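You operate a simulated robot arm through the tools that you are given. There is no shell and no other tool. Be economical: measure what you need, move in short steps, check, and stop when the job is done.

You are at the controls of a simulated robot arm. One attempt, no reset.

## Task
Take the grey foot form and leave it on top of the teal plate on the top of the wide table. Fetch the purple heel block and set it on top of the card box on the top of the wide table. Put the blue heel block on the right half of the light box. Switch the desk switch on. Fetch the teal insole from the rails on the shoe bench and set it on top of the cream mould on the shelf under the packing table. Fetch the purple wiper and set it on the green notebook. Fetch the orange heel block and set it on the yellow wiper. Any order will do. Set down upright: purple heel block, blue heel block, orange heel block.

Only the result counts: the job must be done as asked and must still hold three seconds after the hand-in. Knocking over, shifting, dropping, spilling or breaking anything else fails it.

## Robot
A 6-joint arm with a two-finger gripper on a trunk, on a base that drives. Base frame: it is fixed to the floor where the robot stands at the start and does not move with it; the origin is under the middle of the robot, x ahead of it, y to its left, z up; the surface under the hand at the start is at about z = 800. Readings come in mm, rad, newtons and seconds.
It reaches about 1298 mm from its shoulder. Its first joint turns from -2.601 to 2.601 rad. Places, roughly: blue heel block [1750, 0, 750]; card box (6x8x6 cm) [1100, -100, 800]; desk switch [2800, 3600, 1400]; grey foot form [750, 0, 750]; mould [-1000, 3250, 500]; notebook [1250, 0, 750]; orange heel block [4750, -250, 1000]; purple heel block [750, -250, 750]; purple wiper [1750, -250, 750]; right half of the light box (15x20 cm) [1240, 1500, 840]; teal insole [-250, 3250, 750]; teal plate [750, 250, 750]; yellow wiper [5000, -250, 1000]. Payload 1.57 kg.
Tool frame: the origin (TCP) lies between the finger pads and is the grasp point; the fingertips stand 21 mm ahead of it; z points along the fingers, y is the line along which they close. Largest opening 70 mm; the body of the gripper starts 50 mm behind the TCP.
Orientation is told as [roll, pitch, yaw] about the base's x, y, z axes, in that order, counted from this pose: with the fingers straight down and closing along the base's y, the tool's x points along the base's -x, its y along +y and its z along -z.

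## Interface
- The arm moves only by the tool step_arm. Its argument "targets" is a list of rows, each a list of 7 numbers: the shift along the base's x, y, z in mm, then the turn, a rotation vector about the base's x, y, z in rad, then the closure, from 0 (fully open) to 1 (shut). In form: [[dx, dy, dz, wx, wy, wz, claw], ...]. A call has 1 to 8 rows; each row is the pose to reach, as a shift and turn from the pose commanded when the call began. Rows are played at 5 a second. More than 50 mm and 0.15 rad between two rows, or a gripper value outside its range, and nothing of the call is played. Where a pose cannot be reached the arm comes as near as it can. A force on the tool above 40 N (or 10 N above the force at the start of the call, whichever is more), or a blocked arm, ends the call early, and 0.2 s more pass. Each finger halts on what it meets, pressing with about 26 N; the grip force reading is that of the motor and also rises with nothing between the fingers. The clock runs only during rows and for 0.2 s after the last one: add rows that repeat a pose to give the fingers time. The reply holds the time, the measured pose of the TCP, the force on the tool along the base axes, the opening and the grip force, in the units named above and with some noise, with the torque about the TCP (base axes, N m) and any sound that the robot's microphone picked up, and new pictures: "show" is both (left out), scene, wrist or none.
- Cameras (640 x 400 px; columns grow to the right, rows downward): "scene" is now at [39.3, 165, 1726.9]; the picture's right is [-0.05, -1.00, 0.00], its down [-0.65, 0.03, -0.76] and it looks along [0.76, -0.04, -0.65] (base axes); focal length 260 px, centre (320, 200). "wrist" rides on the gripper at [79, 4, -81] in the tool frame; the picture's right is [-0.05, 1.00, 0.00], its down [-0.67, -0.03, -0.74] and it looks along [-0.74, -0.04, 0.67] (tool axes); focal length 256 px, centre (320, 200). There is no depth. A picture from a camera that has moved, and an enlarged one, comes with that camera's place and axes in the base frame and with its lens.
- slide_trunk(by): slides the trunk up (or, below 0, down) by that many mm; the arm and the scene camera ride with it, the base frame stays. It gives what a move gives, with no picture.
- drive_base(legs): drives the robot by 1 to 6 legs, each [ahead, turn to the left] in mm and rad, along the robot's own axes; the way and the turn of a leg run together, so that a leg with both is an arc; at most 1500 mm and 3.142 rad a leg. The arm and the cameras ride along, it lands a little off, and it stops where it bumps. It gives what a move gives, and a new picture of the scene camera.
- aim_head(pan, tilt): turns the head with the scene camera to pan (to the left, within 2.705 rad either way) and tilt (down, from -0.506 to 1.204), counted from straight ahead of the robot. It gives what a move gives, and a new picture of the scene camera.
- zoom(camera, box): a new picture of the part [left, top, right, bottom] of that camera's present view, enlarged. No time passes.
- job_done(): hands the job in; it is judged then, once.

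Work in short steps. Places have to be worked out from the pictures, the camera data and where the tool is seen: move nearer, look again, correct. Check each grasp and each placing, and mend what went wrong. You have 196 turns and 260 pictures in all, those below and enlarged ones among them. Open the gripper and draw the arm clear of the work before you hand the job in, unless the task says otherwise; then end with one line.

The tools are called after "Request:" as a command line: name --pt "numbers of a row" for each row, then --argument value for the rest, lists and objects as JSON in quotes. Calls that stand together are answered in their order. step_arm: Moves the arm, as the interface text tells. Its arguments: {"type":"object","properties":{"targets":{"type":"array","items":{"type":"array","items":{"type":"number"}}},"show":{"type":"string","enum":["both","scene","wrist","none"]}},"required":["targets"]} The other tools are called the same way: slide_trunk (by) slides the trunk up or down; drive_base (legs) drives the base; aim_head (pan, tilt) turns the head that bears the scene camera; zoom (camera, box) takes an enlarged picture of a part of a camera's view; job_done () hands the job in.

At the start:

```text
time_s: 0.0
eef_pos: [683.1, 265.3, 1054.0]
orientation: [-0.001, 0.001, 0.008]
wrist_force: [0.3, 0.1, 0.7]
wrist_torque: [0.01, 0.03, -0.01]
width: 70.0
finger_force: 0.0
trunk travel left (down, up): [-735.0, 235.0]
robot x, y, heading: [0.7, -4.8, -0.004]
head pan, tilt: [-0.049, 0.703]
```

scene: 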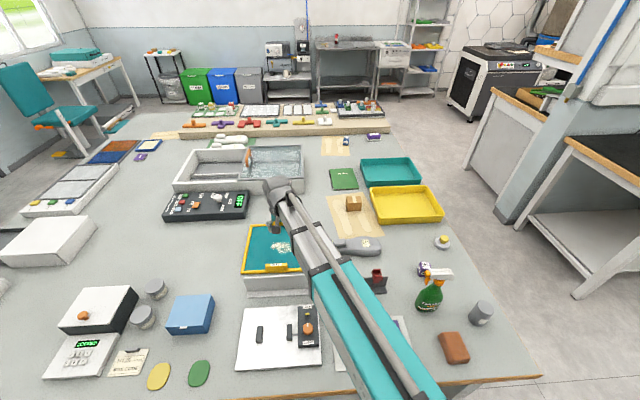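
wrist: 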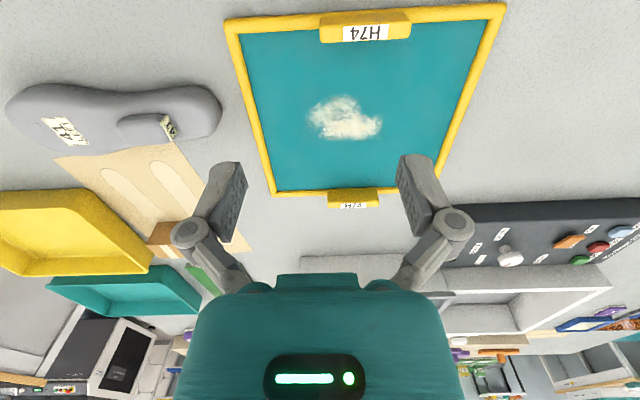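

The overview shows most of the table objects; I zoom into the regions to identify them.

Request:
zoom --camera "scene" --box '[320, 180, 520, 380]'

Request:
zoom --camera "scene" --box '[180, 80, 400, 220]'

Request:
zoom --camera "scene" --box '[0, 100, 220, 240]'

```text
2.00 times, centred on (420, 280) of scene
camera zoom: at [39.3, 165.0, 1726.9], right [-0.05, -1.0, 0.0], down [-0.65, 0.03, -0.76], along [0.76, -0.04, -0.65], focal length 520 px, centre (120, 40)
```

zoom: 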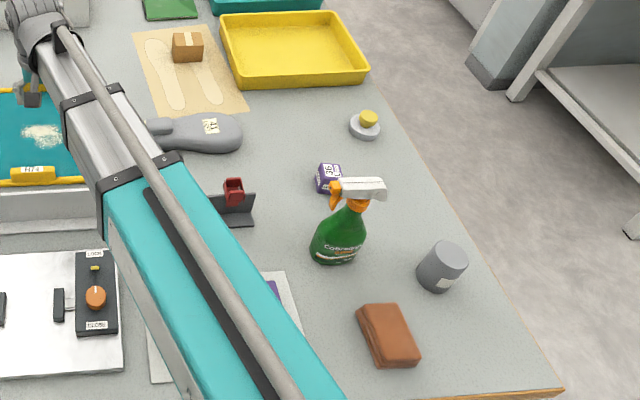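

```text
2.86 times, centred on (290, 150) of scene
camera zoom: at [39.3, 165.0, 1726.9], right [-0.05, -1.0, 0.0], down [-0.65, 0.03, -0.76], along [0.76, -0.04, -0.65], focal length 743 px, centre (406, 343)
```

zoom: 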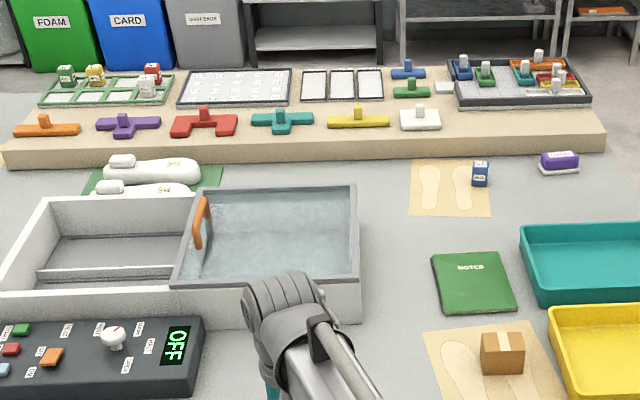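

```text
2.86 times, centred on (110, 170) of scene
camera zoom: at [39.3, 165.0, 1726.9], right [-0.05, -1.0, 0.0], down [-0.65, 0.03, -0.76], along [0.76, -0.04, -0.65], focal length 743 px, centre (920, 286)
```

zoom: 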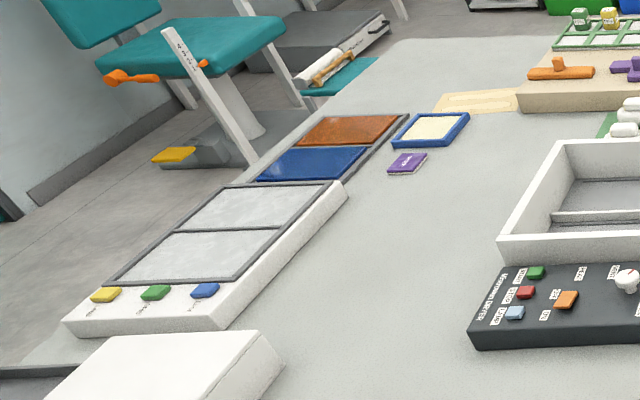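

The table top is at about z=800, with the form near (765,-40). I move the hand over toward it to look at it more closely.

Request:
step_arm --pt "0 -50 0 0 0 0 0" --pt "0 -100 0 0 0 0 0" --pt "0 -150 0 0 0 0 0" --pt "0 -200 0 0 0 0 0" --pt "-10 -250 0 0 0 0 0" --pt "-20 -300 0 0 0 0 0"

```text
refused: row 5 steps farther than a row can; nothing moved
```

Step limit is on the combined length; I keep the steps under 50 mm.

Request:
step_arm --pt "0 -48 0 0 0 0 0" --pt "0 -96 0 0 0 0 0" --pt "0 -144 0 0 0 0 0" --pt "0 -192 0 0 0 0 0" --pt "-10 -240 0 0 0 0 0" --pt "-20 -288 0 0 0 0 0" --pt "-20 -300 0 0 0 0 0"

```text
time_s: 1.6
eef_pos: [665.2, -36.8, 1053.9]
orientation: [0.0, 0.001, 0.01]
wrist_force: [-0.3, -0.6, -0.2]
wrist_torque: [0.06, 0.0, -0.01]
width: 70.1
finger_force: 0.0
trunk travel left (down, up): [-735.0, 235.0]
robot x, y, heading: [-0.3, -3.8, -0.001]
head pan, tilt: [-0.049, 0.703]
camera scene: at [39.3, 164.5, 1726.9], right [-0.05, -1.0, 0.0], down [-0.65, 0.03, -0.76], along [0.76, -0.04, -0.65], focal length 260 px, centre (320, 200)
camera wrist: at [584.2, -33.2, 1135.4], right [0.04, 1.0, 0.0], down [0.67, -0.03, 0.74], along [0.74, -0.03, -0.67], focal length 256 px, centre (320, 200)
```

scene: 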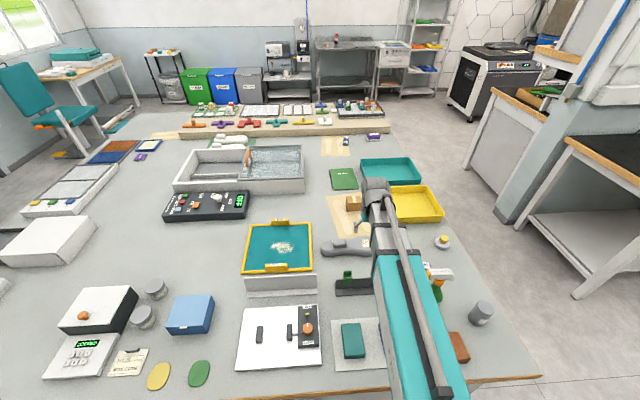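
wrist: 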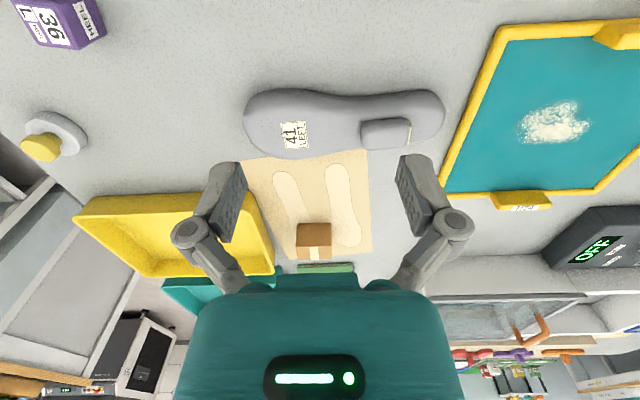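

I zoom in on the form and purple block to see their shapes.

Request:
zoom --camera "wrist" --box '[230, 70, 470, 220]'

Request:
zoom --camera "scene" --box '[220, 200, 460, 350]'

```text
2.67 times, centred on (350, 145) of wrist
camera zoom: at [584.2, -33.2, 1135.4], right [0.04, 1.0, 0.0], down [0.67, -0.03, 0.74], along [0.74, -0.03, -0.67], focal length 683 px, centre (240, 347)
```

zoom: 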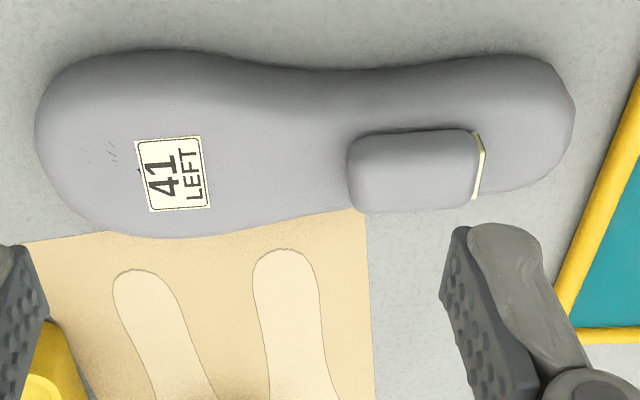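

```text
2.67 times, centred on (340, 275) of scene
camera zoom: at [39.3, 164.5, 1726.9], right [-0.05, -1.0, 0.0], down [-0.65, 0.03, -0.76], along [0.76, -0.04, -0.65], focal length 694 px, centre (267, 0)
```

zoom: 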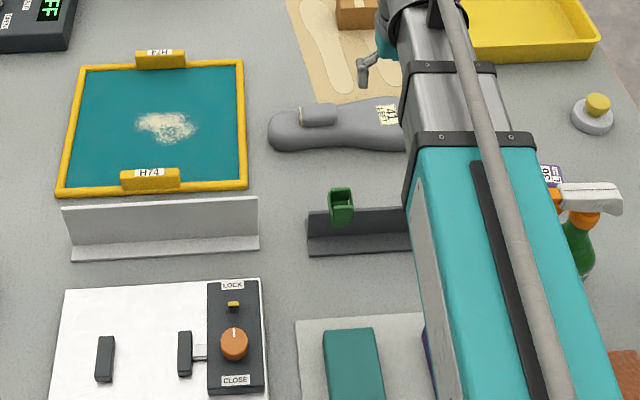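

The form's raised cone (y≈13..81, x≈755–790) is the natural grip. I rotate the hand 90° so it closes along x and look again.

Request:
step_arm --pt "10 0 -10 0 0 0.145 0" --pt "20 0 -20 0 0 0.29 0" --pt "30 0 -30 0 0 0.435 0" --pt "40 5 -40 0 0 0.58 0" --pt "55 10 -50 0 0 0.725 0" --pt "70 15 -60 0 0 0.87 0" --pt "90 20 -60 0 0 1.015 0" --pt "105 26 -60 0 0 1.16 0" --show "none"

Request:
step_arm --pt "0 20 0 0 0 0.145 0" --pt "0 30 0 0 0 0.29 0" --pt "0 30 0 0 0 0.405 0" --pt "0 30 0 0 0 0.405 0"

```text
time_s: 3.4
eef_pos: [770.6, -10.0, 1054.4]
orientation: [0.0, 0.0, 1.171]
wrist_force: [0.5, 0.1, 0.1]
wrist_torque: [-0.02, 0.03, 0.01]
width: 70.1
finger_force: 0.0
out of reach, approached as far as the arm can: row 1, 2, 3, 4, 5, 6, 7, 8
trunk travel left (down, up): [-735.0, 235.0]
robot x, y, heading: [0.3, -3.3, 0.001]
head pan, tilt: [-0.049, 0.703]
```

```text
time_s: 4.4
eef_pos: [769.2, 21.5, 1053.3]
orientation: [0.001, 0.0, 1.576]
wrist_force: [0.1, 0.2, -0.1]
wrist_torque: [-0.02, 0.01, -0.01]
width: 70.1
finger_force: 0.0
trunk travel left (down, up): [-735.0, 235.0]
robot x, y, heading: [-2.0, -4.1, 0.001]
head pan, tilt: [-0.049, 0.703]
camera scene: at [39.4, 164.9, 1726.9], right [-0.05, -1.0, 0.0], down [-0.65, 0.03, -0.76], along [0.76, -0.04, -0.65], focal length 260 px, centre (320, 200)
camera wrist: at [764.8, -58.3, 1135.4], right [-1.0, 0.05, 0.0], down [0.03, 0.67, 0.74], along [0.04, 0.74, -0.67], focal length 256 px, centre (320, 200)
```

scene: 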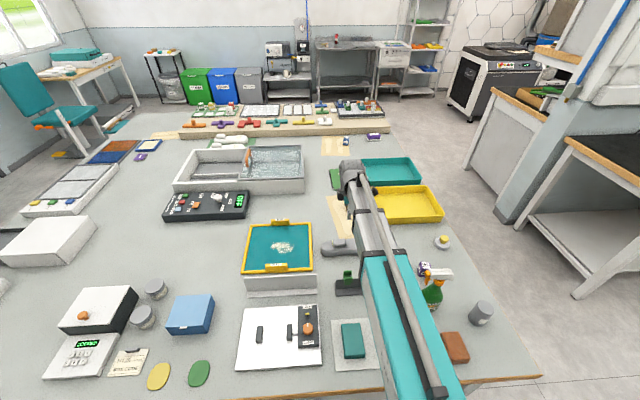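
wrist: 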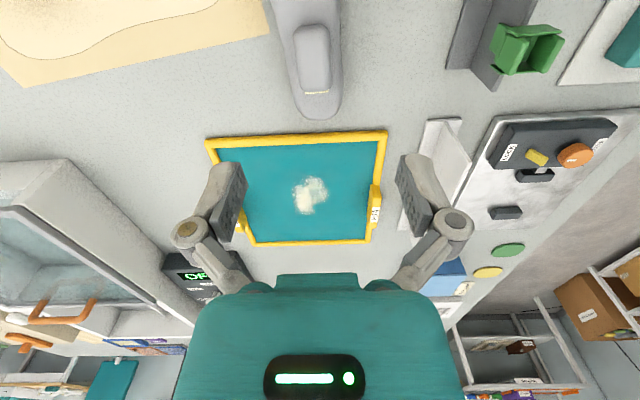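

The arm couldn't go lower at this trunk height, so I slide the trunk down; the cone is about 36 mm wide in x at x≈777, y 10–75.

Request:
slide_trunk --by -130

Request:
step_arm --pt "7 5 0 0 0 0 0" --pt "7 5 0 0 0 0 0"

```text
time_s: 6.0
eef_pos: [769.3, 21.3, 924.0]
orientation: [-0.002, 0.0, 1.573]
wrist_force: [-0.4, -0.1, -0.6]
wrist_torque: [0.02, -0.02, 0.04]
width: 69.7
finger_force: 0.0
trunk travel left (down, up): [-605.0, 365.0]
robot x, y, heading: [0.6, -1.2, 0.002]
head pan, tilt: [-0.049, 0.703]
```

```text
time_s: 6.6
eef_pos: [776.1, 27.3, 924.7]
orientation: [0.0, -0.002, 1.574]
wrist_force: [-0.1, 0.4, -0.4]
wrist_torque: [0.0, -0.03, -0.01]
width: 70.0
finger_force: 0.1
trunk travel left (down, up): [-605.0, 365.0]
robot x, y, heading: [-0.1, -3.4, -0.006]
head pan, tilt: [-0.049, 0.703]
camera scene: at [39.4, 165.0, 1596.9], right [-0.05, -1.0, 0.0], down [-0.65, 0.03, -0.76], along [0.76, -0.04, -0.65], focal length 260 px, centre (320, 200)
camera wrist: at [771.7, -53.2, 1005.4], right [-1.0, 0.05, 0.0], down [0.03, 0.67, 0.74], along [0.04, 0.74, -0.67], focal length 256 px, centre (320, 200)
```

scene: 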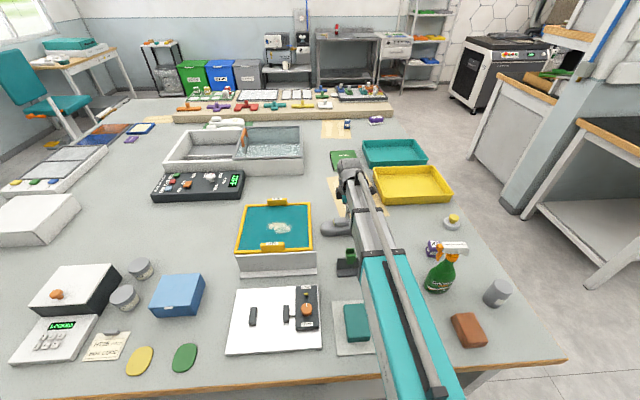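
wrist: 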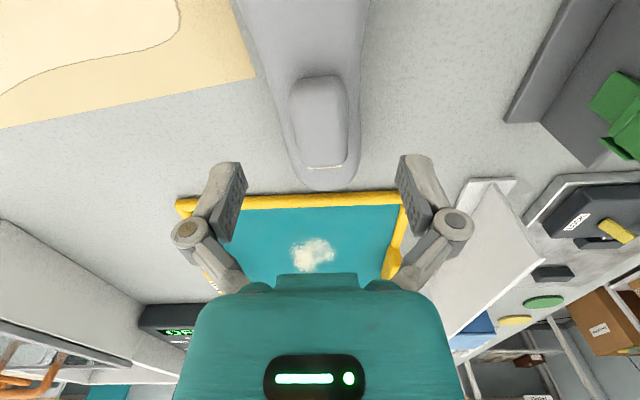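

The cone is centred between the fingers, its top about 60 mm below the TCP. I descend 55 mm.

Request:
step_arm --pt "0 0 -25 0 0 0 0" --pt "0 0 -45 0 0 0 0" --pt "0 0 -55 0 0 0 0" --pt "0 0 -55 0 0 0 0" --show "wrist"

```text
time_s: 7.6
eef_pos: [777.5, 26.2, 924.5]
orientation: [0.0, 0.0, 1.575]
wrist_force: [0.2, 0.2, -0.1]
wrist_torque: [-0.01, 0.0, -0.01]
width: 70.0
finger_force: 0.1
out of reach, approached as far as the arm can: row 1, 2, 3, 4
trunk travel left (down, up): [-605.0, 365.0]
robot x, y, heading: [-0.8, -4.1, -0.0]
head pan, tilt: [-0.049, 0.703]
camera wrist: at [771.7, -53.4, 1005.4], right [-1.0, 0.05, 0.0], down [0.03, 0.67, 0.74], along [0.04, 0.74, -0.67], focal length 256 px, centre (320, 200)
```

wrist: 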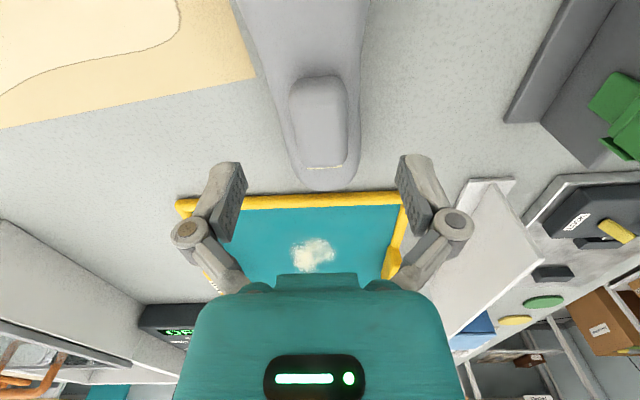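

The arm is at its lower limit; I raise the arm and lower the trunk further to gain working range.

Request:
step_arm --pt "0 0 45 0 0 0 0" --pt "0 0 90 0 0 0 0" --pt "0 0 135 0 0 0 0" --pt "0 0 180 0 0 0 0" --pt "0 0 200 0 0 0 0" --show "none"

Request:
slide_trunk --by -200

Request:
step_arm --pt "0 0 -25 0 0 0 0" --pt "0 0 -45 0 0 0 0" --pt "0 0 -55 0 0 0 0" --pt "0 0 -55 0 0 0 0"

```text
time_s: 8.8
eef_pos: [777.2, 26.5, 923.0]
orientation: [0.0, 0.0, 1.574]
wrist_force: [0.2, 0.2, -0.3]
wrist_torque: [0.02, 0.01, -0.01]
width: 70.1
finger_force: 0.1
out of reach, approached as far as the arm can: row 1, 2, 3, 4, 5
trunk travel left (down, up): [-605.0, 365.0]
robot x, y, heading: [-2.9, -3.8, -0.002]
head pan, tilt: [-0.049, 0.703]
```

```text
time_s: 9.8
eef_pos: [778.7, 25.6, 847.4]
orientation: [-0.013, 0.003, 1.576]
wrist_force: [-2.0, -0.2, 20.5]
wrist_torque: [-0.28, -0.72, 0.07]
width: 70.5
finger_force: 0.1
trunk travel left (down, up): [-526.0, 444.0]
robot x, y, heading: [3.3, -4.9, -0.0]
head pan, tilt: [-0.049, 0.703]
stopped: the force on the tool passed its limit at 80 N (the readings are from after the stop); the commanded pose is now the measured one
```

```text
time_s: 10.8
eef_pos: [778.6, 26.5, 846.9]
orientation: [-0.016, -0.003, 1.575]
wrist_force: [-3.0, 0.6, 18.8]
wrist_torque: [-0.16, -0.6, 0.1]
width: 70.5
finger_force: 0.0
out of reach, approached as far as the arm can: row 1, 2, 3, 4
trunk travel left (down, up): [-526.0, 444.0]
robot x, y, heading: [-1.2, -2.0, 0.002]
head pan, tilt: [-0.049, 0.703]
camera scene: at [37.0, 165.0, 1517.8], right [-0.05, -1.0, 0.0], down [-0.64, 0.03, -0.76], along [0.76, -0.04, -0.65], focal length 260 px, centre (320, 200)
camera wrist: at [773.1, -53.3, 927.6], right [-1.0, 0.05, -0.01], down [0.02, 0.67, 0.74], along [0.05, 0.74, -0.67], focal length 256 px, centre (320, 200)
```

scene: 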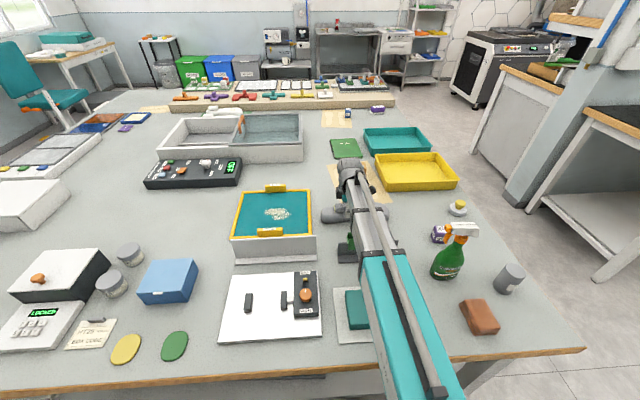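
wrist: 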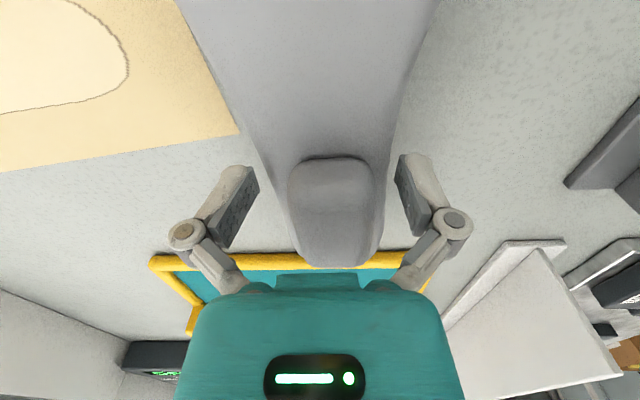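

The arm evidently gets its height only from the trunk, and the fingertips now press lightly on the form's body either side of the cone. I raise the trunk a little and then close.

Request:
slide_trunk --by 6

Request:
step_arm --pt "0 0 0 0 0 0 1" --pt "0 0 0 0 0 0 1" --pt "0 0 0 0 0 0 1" --pt "0 0 0 0 0 0 1" --pt "0 0 0 0 0 0 1" --show "wrist"

```text
time_s: 11.4
eef_pos: [781.5, 25.5, 850.6]
orientation: [-0.012, -0.001, 1.577]
wrist_force: [0.9, 0.7, -0.3]
wrist_torque: [-0.03, 0.0, 0.02]
width: 69.9
finger_force: 0.1
trunk travel left (down, up): [-532.0, 438.0]
robot x, y, heading: [0.6, 0.4, -0.002]
head pan, tilt: [-0.049, 0.703]
```

```text
time_s: 11.9
eef_pos: [779.2, 25.9, 854.1]
orientation: [-0.02, 0.002, 1.576]
wrist_force: [1.7, 0.0, 44.6]
wrist_torque: [-0.08, -0.35, 0.1]
width: 59.7
finger_force: 25.9
trunk travel left (down, up): [-532.0, 438.0]
robot x, y, heading: [0.2, -4.4, 0.002]
head pan, tilt: [-0.049, 0.703]
stopped in row 2: the force on the tool passed its limit at 44 N (the readings are from after the stop); the commanded pose is now the measured one
camera wrist: at [772.8, -53.3, 935.7], right [-1.0, 0.05, -0.02], down [0.02, 0.67, 0.74], along [0.05, 0.74, -0.67], focal length 256 px, centre (320, 200)
```

wrist: 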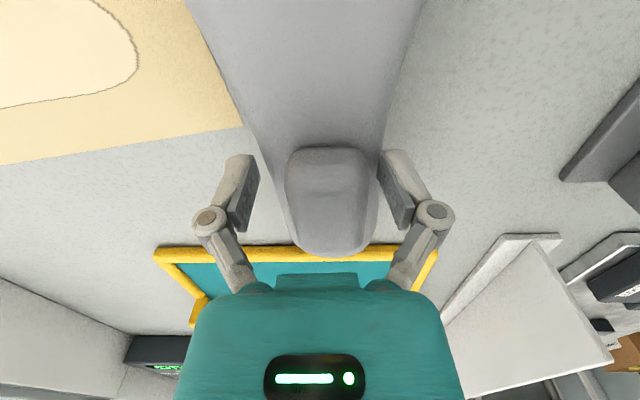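

The tips catch the sloping body, and the cone sits ~5 mm toward −x. I open, rise, centre and close again.

Request:
step_arm --pt "0 0 0 0 0 0 0" --pt "0 0 0 0.02 0 0 0" --show "none"

Request:
slide_trunk --by 9

Request:
step_arm --pt "-4 -3 0 0 0 0 0" --pt "-4 -3 0 0 0 0 0" --show "wrist"

```text
time_s: 12.5
eef_pos: [781.1, 25.5, 852.1]
orientation: [-0.015, -0.02, 1.575]
wrist_force: [-0.8, 1.2, 0.0]
wrist_torque: [0.01, -0.01, -0.03]
width: 70.0
finger_force: 0.0
trunk travel left (down, up): [-532.0, 438.0]
robot x, y, heading: [1.3, -3.7, -0.004]
head pan, tilt: [-0.049, 0.703]
```

```text
time_s: 13.1
eef_pos: [781.1, 25.6, 859.9]
orientation: [-0.016, -0.02, 1.577]
wrist_force: [0.2, 0.9, 0.1]
wrist_torque: [0.0, 0.0, 0.01]
width: 70.1
finger_force: 0.1
trunk travel left (down, up): [-541.0, 429.0]
robot x, y, heading: [0.1, -0.6, -0.002]
head pan, tilt: [-0.049, 0.703]
```

```text
time_s: 13.7
eef_pos: [777.6, 23.2, 859.8]
orientation: [-0.017, -0.02, 1.578]
wrist_force: [0.0, 0.4, 0.5]
wrist_torque: [0.01, -0.01, 0.0]
width: 70.1
finger_force: 0.0
trunk travel left (down, up): [-541.0, 429.0]
robot x, y, heading: [3.2, -8.2, -0.001]
head pan, tilt: [-0.049, 0.703]
camera wrist: at [771.0, -58.0, 939.7], right [-1.0, 0.05, -0.01], down [0.02, 0.65, 0.76], along [0.05, 0.76, -0.65], focal length 256 px, centre (320, 200)
```

wrist: 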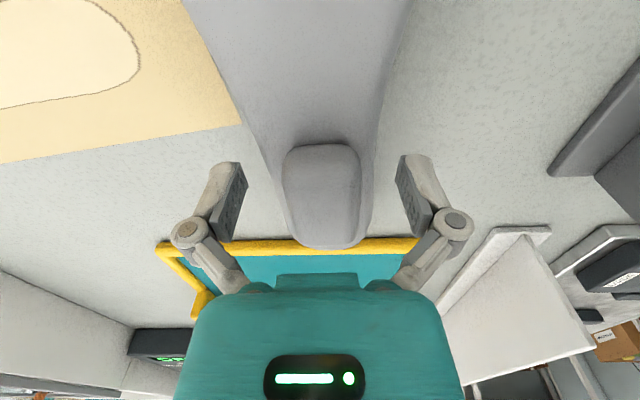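

Cone is now centred. I level the tool and close.

Request:
step_arm --pt "0 0 0 -0.02 0.016 0 0" --pt "0 0 0 -0.02 0.016 0 0.5" --pt "0 0 0 -0.02 0.016 0 1" --pt "0 0 0 -0.02 0.016 0 1" --pt "0 0 0 -0.02 0.016 0 1" --pt "0 0 0 -0.02 0.016 0 1" --show "wrist"

```text
time_s: 15.1
eef_pos: [776.2, 23.7, 861.1]
orientation: [-0.001, -0.002, 1.575]
wrist_force: [1.0, 1.1, 19.3]
wrist_torque: [-0.03, 0.02, 0.43]
width: 35.9
finger_force: 25.9
trunk travel left (down, up): [-541.0, 429.0]
robot x, y, heading: [-0.5, -1.7, 0.005]
head pan, tilt: [-0.049, 0.703]
camera wrist: at [771.3, -55.9, 942.6], right [-1.0, 0.05, 0.0], down [0.03, 0.67, 0.74], along [0.04, 0.74, -0.67], focal length 256 px, centre (320, 200)
```

wrist: 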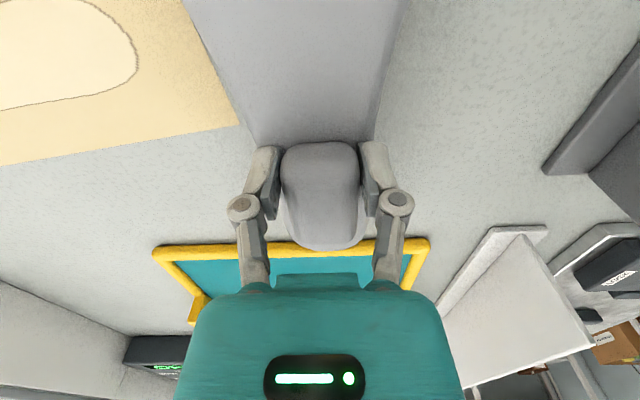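

Gripped at 36 mm. I lift by the trunk.

Request:
slide_trunk --by 90

Request:
step_arm --pt "0 0 0 0 0 0 1"

```text
time_s: 16.4
eef_pos: [777.6, 23.4, 950.4]
orientation: [0.001, 0.001, 1.576]
wrist_force: [0.4, 0.2, -0.4]
wrist_torque: [-0.01, 0.0, 0.0]
width: 0.1
finger_force: 25.9
trunk travel left (down, up): [-631.0, 339.0]
robot x, y, heading: [2.6, -3.8, -0.003]
head pan, tilt: [-0.049, 0.703]
```

```text
time_s: 16.8
eef_pos: [777.4, 23.7, 949.9]
orientation: [0.002, -0.001, 1.574]
wrist_force: [-0.4, 0.1, 0.3]
wrist_torque: [-0.02, 0.02, 0.0]
width: 0.3
finger_force: 26.2
trunk travel left (down, up): [-631.0, 339.0]
robot x, y, heading: [0.3, 0.9, -0.003]
head pan, tilt: [-0.049, 0.703]
camera scene: at [39.4, 165.0, 1622.7], right [-0.05, -1.0, 0.0], down [-0.65, 0.03, -0.76], along [0.76, -0.04, -0.65], focal length 260 px, centre (320, 200)
camera wrist: at [772.5, -55.9, 1031.3], right [-1.0, 0.05, 0.0], down [0.03, 0.67, 0.74], along [0.04, 0.74, -0.67], focal length 256 px, centre (320, 200)
```

scene: 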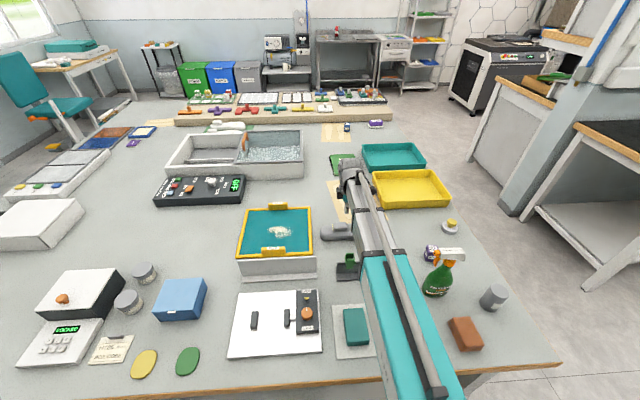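
wrist: 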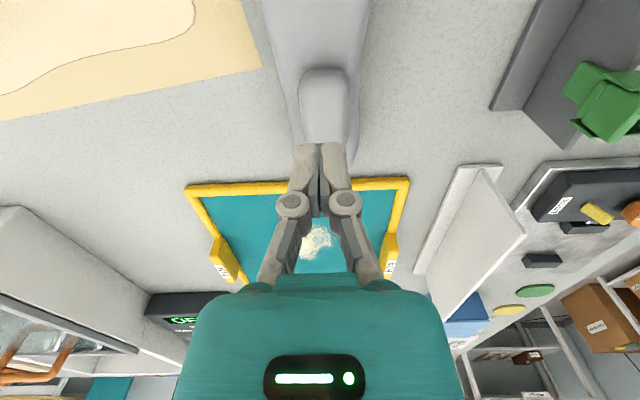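

The grip slipped off the tapered cone. I open and back off along −y to measure the body's waist for a body grip instead.

Request:
step_arm --pt "0 -40 0 0 0 0 0" --pt "0 -80 0 0 0 0 0" --pt "0 -100 0 0 0 0 0" --pt "0 -100 0 0 0 0 0" --show "wrist"

Request:
zoom --camera "wrist" --box '[220, 0, 460, 150]'

```text
time_s: 17.8
eef_pos: [777.9, -76.7, 949.8]
orientation: [0.0, 0.0, 1.577]
wrist_force: [-0.1, 0.0, 0.5]
wrist_torque: [0.03, -0.05, -0.02]
width: 69.7
finger_force: 0.1
trunk travel left (down, up): [-631.0, 339.0]
robot x, y, heading: [2.7, -4.8, 0.002]
head pan, tilt: [-0.049, 0.703]
camera wrist: at [773.5, -155.9, 1031.3], right [-1.0, 0.05, 0.0], down [0.03, 0.67, 0.74], along [0.04, 0.74, -0.67], focal length 256 px, centre (320, 200)
```

wrist: 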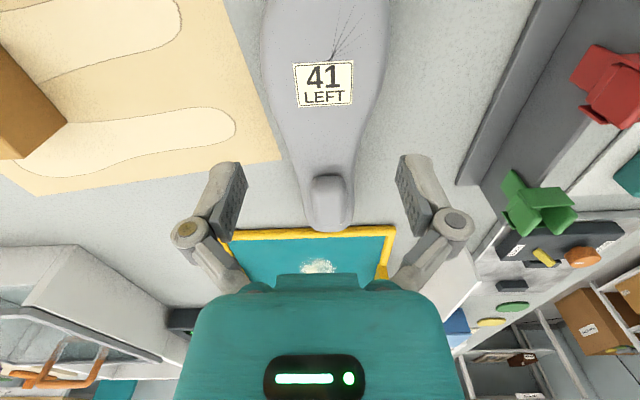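

```text
2.67 times, centred on (340, 75) of wrist
camera zoom: at [773.5, -155.9, 1031.3], right [-1.0, 0.05, 0.0], down [0.03, 0.67, 0.74], along [0.04, 0.74, -0.67], focal length 683 px, centre (267, 533)
```

zoom: 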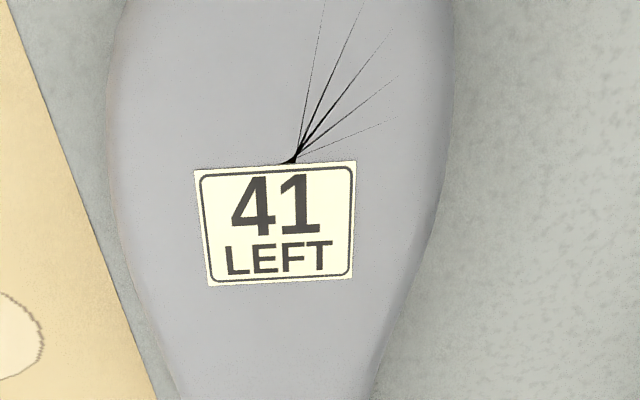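

I zoom on the waist region.

Request:
zoom --camera "wrist" --box '[240, 110, 420, 240]'

```text
3.08 times, centred on (330, 175) of wrist
camera zoom: at [773.5, -155.9, 1031.3], right [-1.0, 0.05, 0.0], down [0.03, 0.67, 0.74], along [0.04, 0.74, -0.67], focal length 788 px, centre (289, 277)
```

zoom: 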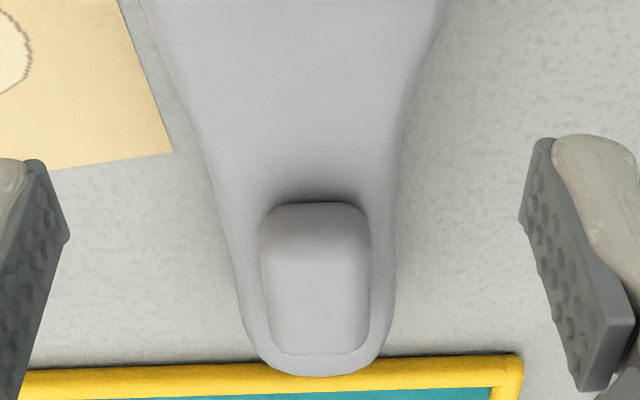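

Waist width is about 64–66 mm at y≈30 with centre x≈777.5, so a body grip just fits. I move there and check centring.

Request:
step_arm --pt "0 45 0 0 0 0 0" --pt "0 90 0 0 0 0 0" --pt "0 108 0 0 0 0 0" --pt "0 108 0 0 0 0 0" --show "none"

Request:
slide_trunk --by -60

Request:
zoom --camera "wrist" --box '[200, 0, 440, 150]'

```text
time_s: 18.8
eef_pos: [778.1, 33.5, 949.2]
orientation: [0.002, 0.002, 1.576]
wrist_force: [0.4, 0.6, 1.1]
wrist_torque: [0.0, -0.01, -0.04]
width: 69.7
finger_force: 0.1
trunk travel left (down, up): [-631.0, 339.0]
robot x, y, heading: [1.1, -3.0, -0.002]
head pan, tilt: [-0.049, 0.703]
```

```text
time_s: 19.8
eef_pos: [777.4, 32.8, 890.3]
orientation: [0.001, 0.001, 1.576]
wrist_force: [0.1, -0.8, -0.5]
wrist_torque: [-0.01, -0.02, 0.01]
width: 70.0
finger_force: 0.2
trunk travel left (down, up): [-571.0, 399.0]
robot x, y, heading: [-0.2, -2.0, -0.006]
head pan, tilt: [-0.049, 0.703]
```

```text
2.67 times, centred on (320, 75) of wrist
camera zoom: at [773.1, -45.9, 971.3], right [-1.0, 0.05, 0.0], down [0.03, 0.67, 0.74], along [0.04, 0.74, -0.67], focal length 683 px, centre (320, 533)
```

zoom: 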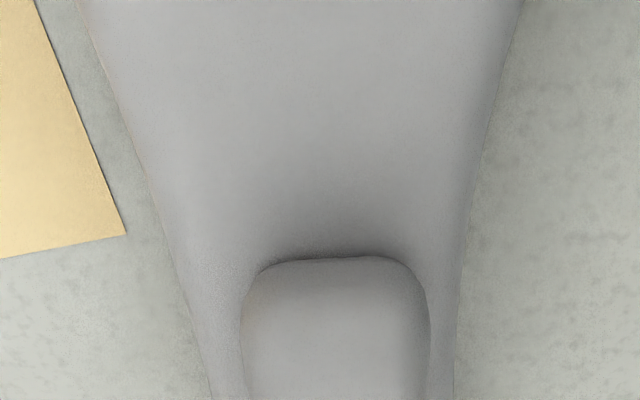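

Centred with ~2 mm per side; slightly nearer the heel it's narrower, so I shift to y≈45 and descend in two steps.

Request:
step_arm --pt "-1 12 0 0 0 0 0" --pt "-1 12 0 0 0 0 0" --show "none"

Request:
slide_trunk --by -36

Request:
zoom --camera "wrist" --box '[180, 50, 460, 225]'

```text
time_s: 20.4
eef_pos: [777.0, 45.4, 889.7]
orientation: [0.002, 0.001, 1.575]
wrist_force: [0.7, -0.2, 0.8]
wrist_torque: [-0.02, 0.0, 0.01]
width: 69.9
finger_force: 0.1
trunk travel left (down, up): [-571.0, 399.0]
robot x, y, heading: [-0.1, -3.0, 0.001]
head pan, tilt: [-0.049, 0.703]
```

```text
time_s: 21.2
eef_pos: [775.6, 44.7, 854.1]
orientation: [0.001, -0.001, 1.575]
wrist_force: [0.4, 0.4, -0.3]
wrist_torque: [0.0, -0.02, 0.0]
width: 70.0
finger_force: 0.0
trunk travel left (down, up): [-535.0, 435.0]
robot x, y, heading: [-3.6, -1.7, -0.004]
head pan, tilt: [-0.049, 0.703]
```

```text
2.29 times, centred on (320, 138) of wrist
camera zoom: at [772.1, -34.1, 935.3], right [-1.0, 0.05, 0.0], down [0.03, 0.67, 0.74], along [0.04, 0.74, -0.67], focal length 585 px, centre (320, 343)
```

zoom: 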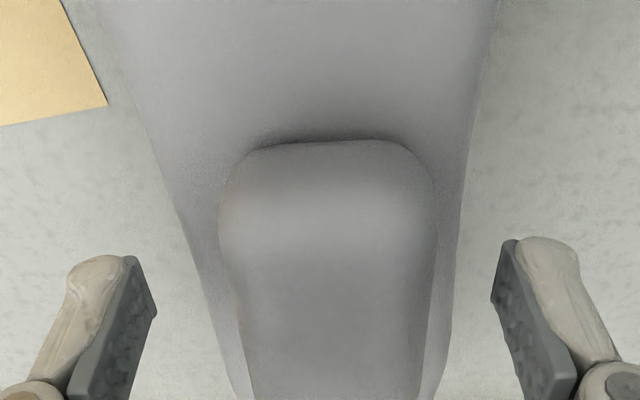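

Width here ≈63 mm, centre within 1 mm. I descend a further 17 mm.

Request:
step_arm --pt "-0.8 0 0 0 0 0 0" --show "none"

Request:
slide_trunk --by -17

```text
time_s: 21.6
eef_pos: [776.5, 43.9, 854.1]
orientation: [0.003, 0.001, 1.575]
wrist_force: [-0.3, 0.8, 0.6]
wrist_torque: [0.03, 0.01, 0.0]
width: 70.0
finger_force: 0.1
trunk travel left (down, up): [-535.0, 435.0]
robot x, y, heading: [-3.0, -3.1, -0.002]
head pan, tilt: [-0.049, 0.703]
```

```text
time_s: 22.2
eef_pos: [777.1, 45.1, 837.7]
orientation: [0.002, 0.0, 1.577]
wrist_force: [0.2, 0.3, 0.3]
wrist_torque: [-0.02, 0.02, -0.02]
width: 70.0
finger_force: 0.1
trunk travel left (down, up): [-518.0, 452.0]
robot x, y, heading: [-0.6, -1.7, 0.0]
head pan, tilt: [-0.049, 0.703]
```

No contact; the tips are at z≈817 beside the body. I close.

Request:
step_arm --pt "0 0 0 0 0 0 0.5" --pt "0 0 0 0 0 0 1" --pt "0 0 0 0 0 0 1" --pt "0 0 0 0 0 0 1" --show "none"

Request:
slide_trunk --by 15

Request:
step_arm --pt "0 0 0 0 0 0 1"

```text
time_s: 23.2
eef_pos: [775.9, 45.5, 837.3]
orientation: [0.0, 0.0, 1.577]
wrist_force: [0.1, 0.4, 4.7]
wrist_torque: [-0.04, 0.09, 0.12]
width: 62.7
finger_force: 26.1
trunk travel left (down, up): [-518.0, 452.0]
robot x, y, heading: [1.9, -1.8, 0.002]
head pan, tilt: [-0.049, 0.703]
```

```text
time_s: 23.8
eef_pos: [775.4, 46.6, 852.3]
orientation: [0.001, 0.0, 1.576]
wrist_force: [0.2, -0.3, -1.9]
wrist_torque: [0.13, -0.02, 0.0]
width: 62.5
finger_force: 25.9
trunk travel left (down, up): [-533.0, 437.0]
robot x, y, heading: [-0.6, 0.8, -0.002]
head pan, tilt: [-0.049, 0.703]
```

```text
time_s: 24.2
eef_pos: [775.9, 44.1, 850.7]
orientation: [0.002, -0.001, 1.576]
wrist_force: [-0.3, 0.2, -1.6]
wrist_torque: [0.1, -0.02, -0.03]
width: 62.7
finger_force: 25.6
trunk travel left (down, up): [-533.0, 437.0]
robot x, y, heading: [0.5, -1.9, -0.003]
head pan, tilt: [-0.049, 0.703]
camera scene: at [39.6, 165.0, 1524.7], right [-0.05, -1.0, 0.0], down [-0.65, 0.03, -0.76], along [0.76, -0.04, -0.65], focal length 260 px, centre (320, 200)
camera wrist: at [771.4, -34.0, 933.2], right [-1.0, 0.05, 0.0], down [0.03, 0.67, 0.74], along [0.04, 0.74, -0.67], focal length 256 px, centre (320, 200)
```

scene: 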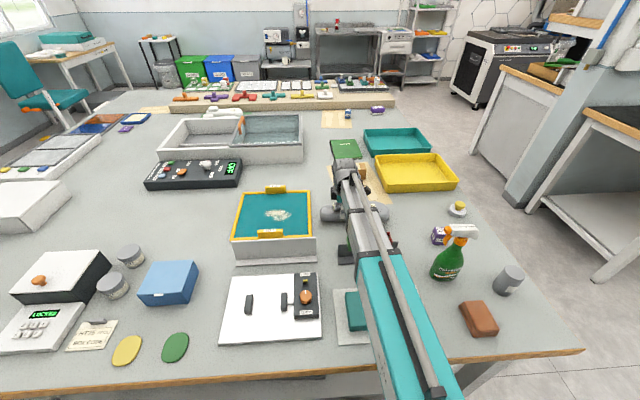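
wrist: 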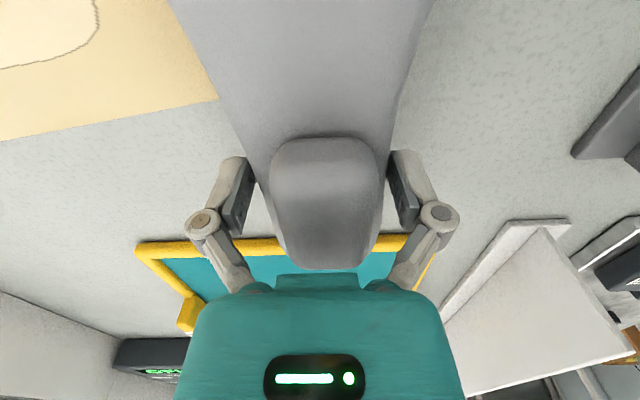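

The form is held (1.6 N, 62.7 mm). I lift it 65 mm more, then swing it over the plate, turning 45° so it fits inside the rim diagonally.

Request:
slide_trunk --by 65

Request:
step_arm --pt "5 40 0 0 0 -0.11 1" --pt "12 80 0 0 0 -0.22 1" --pt "20 120 0 0 0 -0.33 1" --pt "28 160 0 0 0 -0.44 1" --pt "36 200 0 0 0 -0.55 1" --pt "44 240 0 0 0 -0.66 1" --pt "52 280 0 0 0 -0.785 1" --pt "55 297 0 0 0 -0.785 1"

```text
time_s: 25.3
eef_pos: [776.4, 44.8, 917.2]
orientation: [0.002, 0.0, 1.575]
wrist_force: [-0.2, -0.1, -2.1]
wrist_torque: [0.13, -0.01, -0.01]
width: 62.6
finger_force: 25.8
trunk travel left (down, up): [-598.0, 372.0]
robot x, y, heading: [1.4, -5.0, -0.003]
head pan, tilt: [-0.049, 0.703]
```

```text
time_s: 27.1
eef_pos: [831.1, 343.1, 917.0]
orientation: [0.001, 0.002, 0.788]
wrist_force: [-1.0, 0.4, -2.9]
wrist_torque: [0.06, -0.07, -0.02]
width: 62.3
finger_force: 26.5
trunk travel left (down, up): [-598.0, 372.0]
robot x, y, heading: [0.7, -2.6, -0.002]
head pan, tilt: [-0.049, 0.703]
camera scene: at [39.7, 165.3, 1589.6], right [-0.05, -1.0, 0.0], down [-0.65, 0.03, -0.76], along [0.76, -0.04, -0.65], focal length 260 px, centre (320, 200)
camera wrist: at [770.9, 289.5, 998.1], right [-0.67, 0.74, 0.0], down [0.5, 0.45, 0.74], along [0.55, 0.5, -0.67], focal length 256 px, centre (320, 200)
```

scene: 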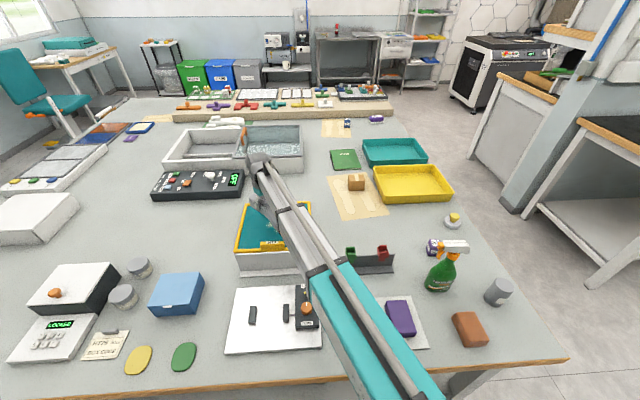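
wrist: 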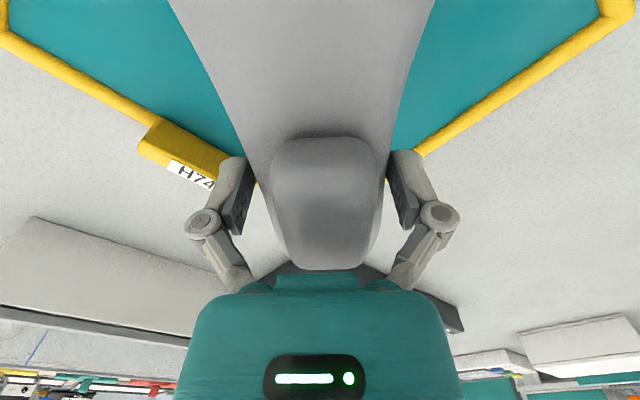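

The plate spans about x 670–943, y 170–455, so its centre is (806,312). I correct by (+10,+6) and lower.

Request:
step_arm --pt "10 5 0 0 0 0 1" --pt "10 5 0 0 0 0 1" --show "none"

Request:
slide_trunk --by -60

Request:
step_arm --pt "0 0 0 0 0 0 1"

```text
time_s: 27.7
eef_pos: [840.2, 345.7, 915.9]
orientation: [0.002, 0.001, 0.791]
wrist_force: [0.5, 0.4, -1.0]
wrist_torque: [0.08, -0.06, 0.01]
width: 62.7
finger_force: 26.3
trunk travel left (down, up): [-598.0, 372.0]
robot x, y, heading: [2.1, -1.0, 0.001]
head pan, tilt: [-0.049, 0.703]
```

```text
time_s: 28.7
eef_pos: [840.8, 347.0, 857.5]
orientation: [0.002, 0.003, 0.79]
wrist_force: [0.4, -0.2, -2.0]
wrist_torque: [0.1, -0.07, -0.01]
width: 62.9
finger_force: 26.3
trunk travel left (down, up): [-538.0, 432.0]
robot x, y, heading: [1.4, -1.6, 0.001]
head pan, tilt: [-0.049, 0.703]
```

```text
time_s: 29.1
eef_pos: [840.4, 347.5, 857.2]
orientation: [0.002, 0.001, 0.791]
wrist_force: [-0.4, 0.3, -1.8]
wrist_torque: [0.1, -0.05, 0.02]
width: 62.5
finger_force: 26.1
trunk travel left (down, up): [-538.0, 432.0]
robot x, y, heading: [-0.6, -1.7, -0.002]
head pan, tilt: [-0.049, 0.703]
camera scene: at [39.7, 165.1, 1529.7], right [-0.05, -1.0, 0.0], down [-0.65, 0.03, -0.76], along [0.76, -0.04, -0.65], focal length 260 px, centre (320, 200)
camera wrist: at [781.5, 293.6, 938.1], right [-0.67, 0.74, 0.0], down [0.5, 0.45, 0.74], along [0.55, 0.5, -0.67], focal length 256 px, centre (320, 200)
```

scene: 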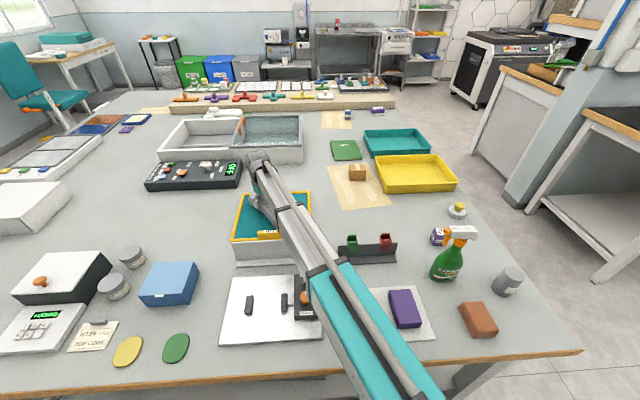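
wrist: 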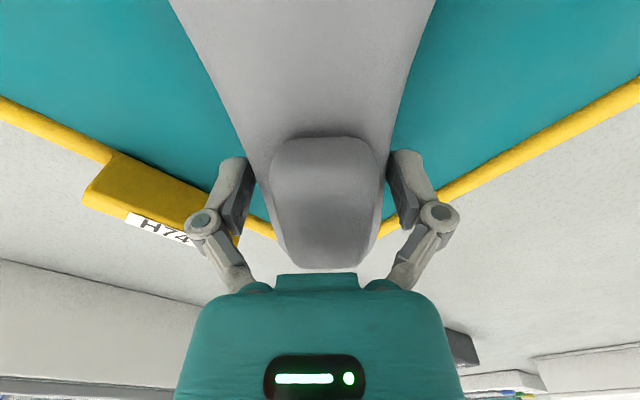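

Still free of the plate. I lower another 10 mm, then 4 mm.

Request:
slide_trunk --by -10

Request:
slide_trunk --by -4

```text
time_s: 29.7
eef_pos: [840.4, 346.0, 845.7]
orientation: [0.002, 0.002, 0.792]
wrist_force: [-0.2, -0.1, -1.0]
wrist_torque: [0.07, -0.05, 0.03]
width: 62.6
finger_force: 26.1
trunk travel left (down, up): [-528.0, 442.0]
robot x, y, heading: [-0.9, -2.0, 0.001]
head pan, tilt: [-0.049, 0.703]
```

```text
time_s: 30.2
eef_pos: [841.0, 346.8, 844.4]
orientation: [-0.001, 0.0, 0.79]
wrist_force: [5.1, 0.6, 15.1]
wrist_torque: [-0.1, -0.03, 0.19]
width: 62.8
finger_force: 26.0
trunk travel left (down, up): [-524.0, 446.0]
robot x, y, heading: [2.8, -5.8, 0.003]
head pan, tilt: [-0.049, 0.703]
```

The form rests on the plate (15 N upward). I release and rise.

Request:
step_arm --pt "0 0 0 0 0 0 0.5" --pt "0 0 0 0 0 0 0" --pt "0 0 0 0 0 0 0" --show "none"

Request:
slide_trunk --by 130

Request:
step_arm --pt "-40 -30 0 0 0 0 0" --pt "-80 -60 0 0 0 -0.14 0" --pt "-80 -100 0 0 0 -0.28 0" --pt "-80 -150 0 0 0 -0.42 0" --pt "-80 -200 0 0 0 -0.56 0" --pt "-80 -250 0 0 0 -0.7 0" --pt "-80 -300 0 0 0 -0.78 0" --pt "-80 -350 0 0 0 -0.78 0"

```text
time_s: 31.0
eef_pos: [841.2, 347.0, 842.2]
orientation: [0.002, 0.002, 0.792]
wrist_force: [-0.5, -0.2, -0.3]
wrist_torque: [-0.01, -0.02, 0.01]
width: 69.8
finger_force: 0.1
trunk travel left (down, up): [-524.0, 446.0]
robot x, y, heading: [0.4, -3.1, -0.003]
head pan, tilt: [-0.049, 0.703]
```

```text
time_s: 32.6
eef_pos: [840.8, 346.6, 972.4]
orientation: [0.001, 0.002, 0.791]
wrist_force: [0.2, 0.4, 0.2]
wrist_torque: [0.0, -0.01, 0.0]
width: 69.9
finger_force: 0.1
trunk travel left (down, up): [-654.0, 316.0]
robot x, y, heading: [-1.9, -2.3, -0.003]
head pan, tilt: [-0.049, 0.703]
```

```text
time_s: 34.4
eef_pos: [759.2, -3.5, 972.5]
orientation: [0.001, 0.002, 0.009]
wrist_force: [-0.2, 0.0, -0.3]
wrist_torque: [0.0, -0.01, -0.02]
width: 70.1
finger_force: 0.0
out of reach, approached as far as the arm can: row 6, 7, 8
trunk travel left (down, up): [-654.0, 316.0]
robot x, y, heading: [1.3, -6.6, -0.008]
head pan, tilt: [-0.049, 0.703]
camera scene: at [39.4, 165.0, 1645.7], right [-0.05, -1.0, 0.0], down [-0.65, 0.03, -0.76], along [0.76, -0.04, -0.65], focal length 260 px, centre (320, 200)
camera wrist: at [679.4, -0.3, 1054.3], right [0.04, 1.0, 0.0], down [0.67, -0.03, 0.74], along [0.74, -0.03, -0.67], focal length 256 px, centre (320, 200)
```

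scene: 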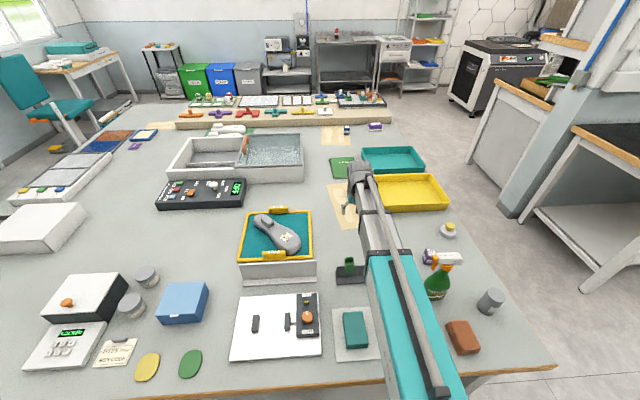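
wrist: 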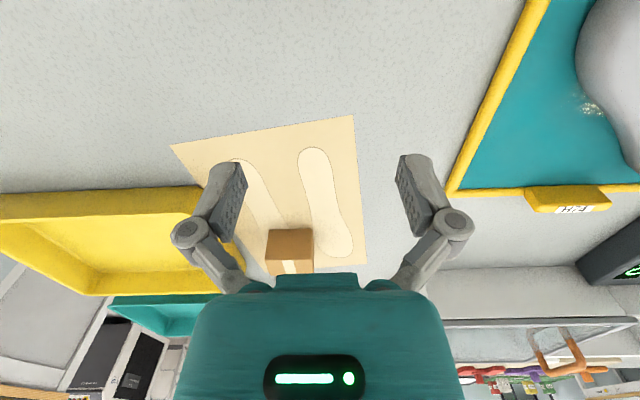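

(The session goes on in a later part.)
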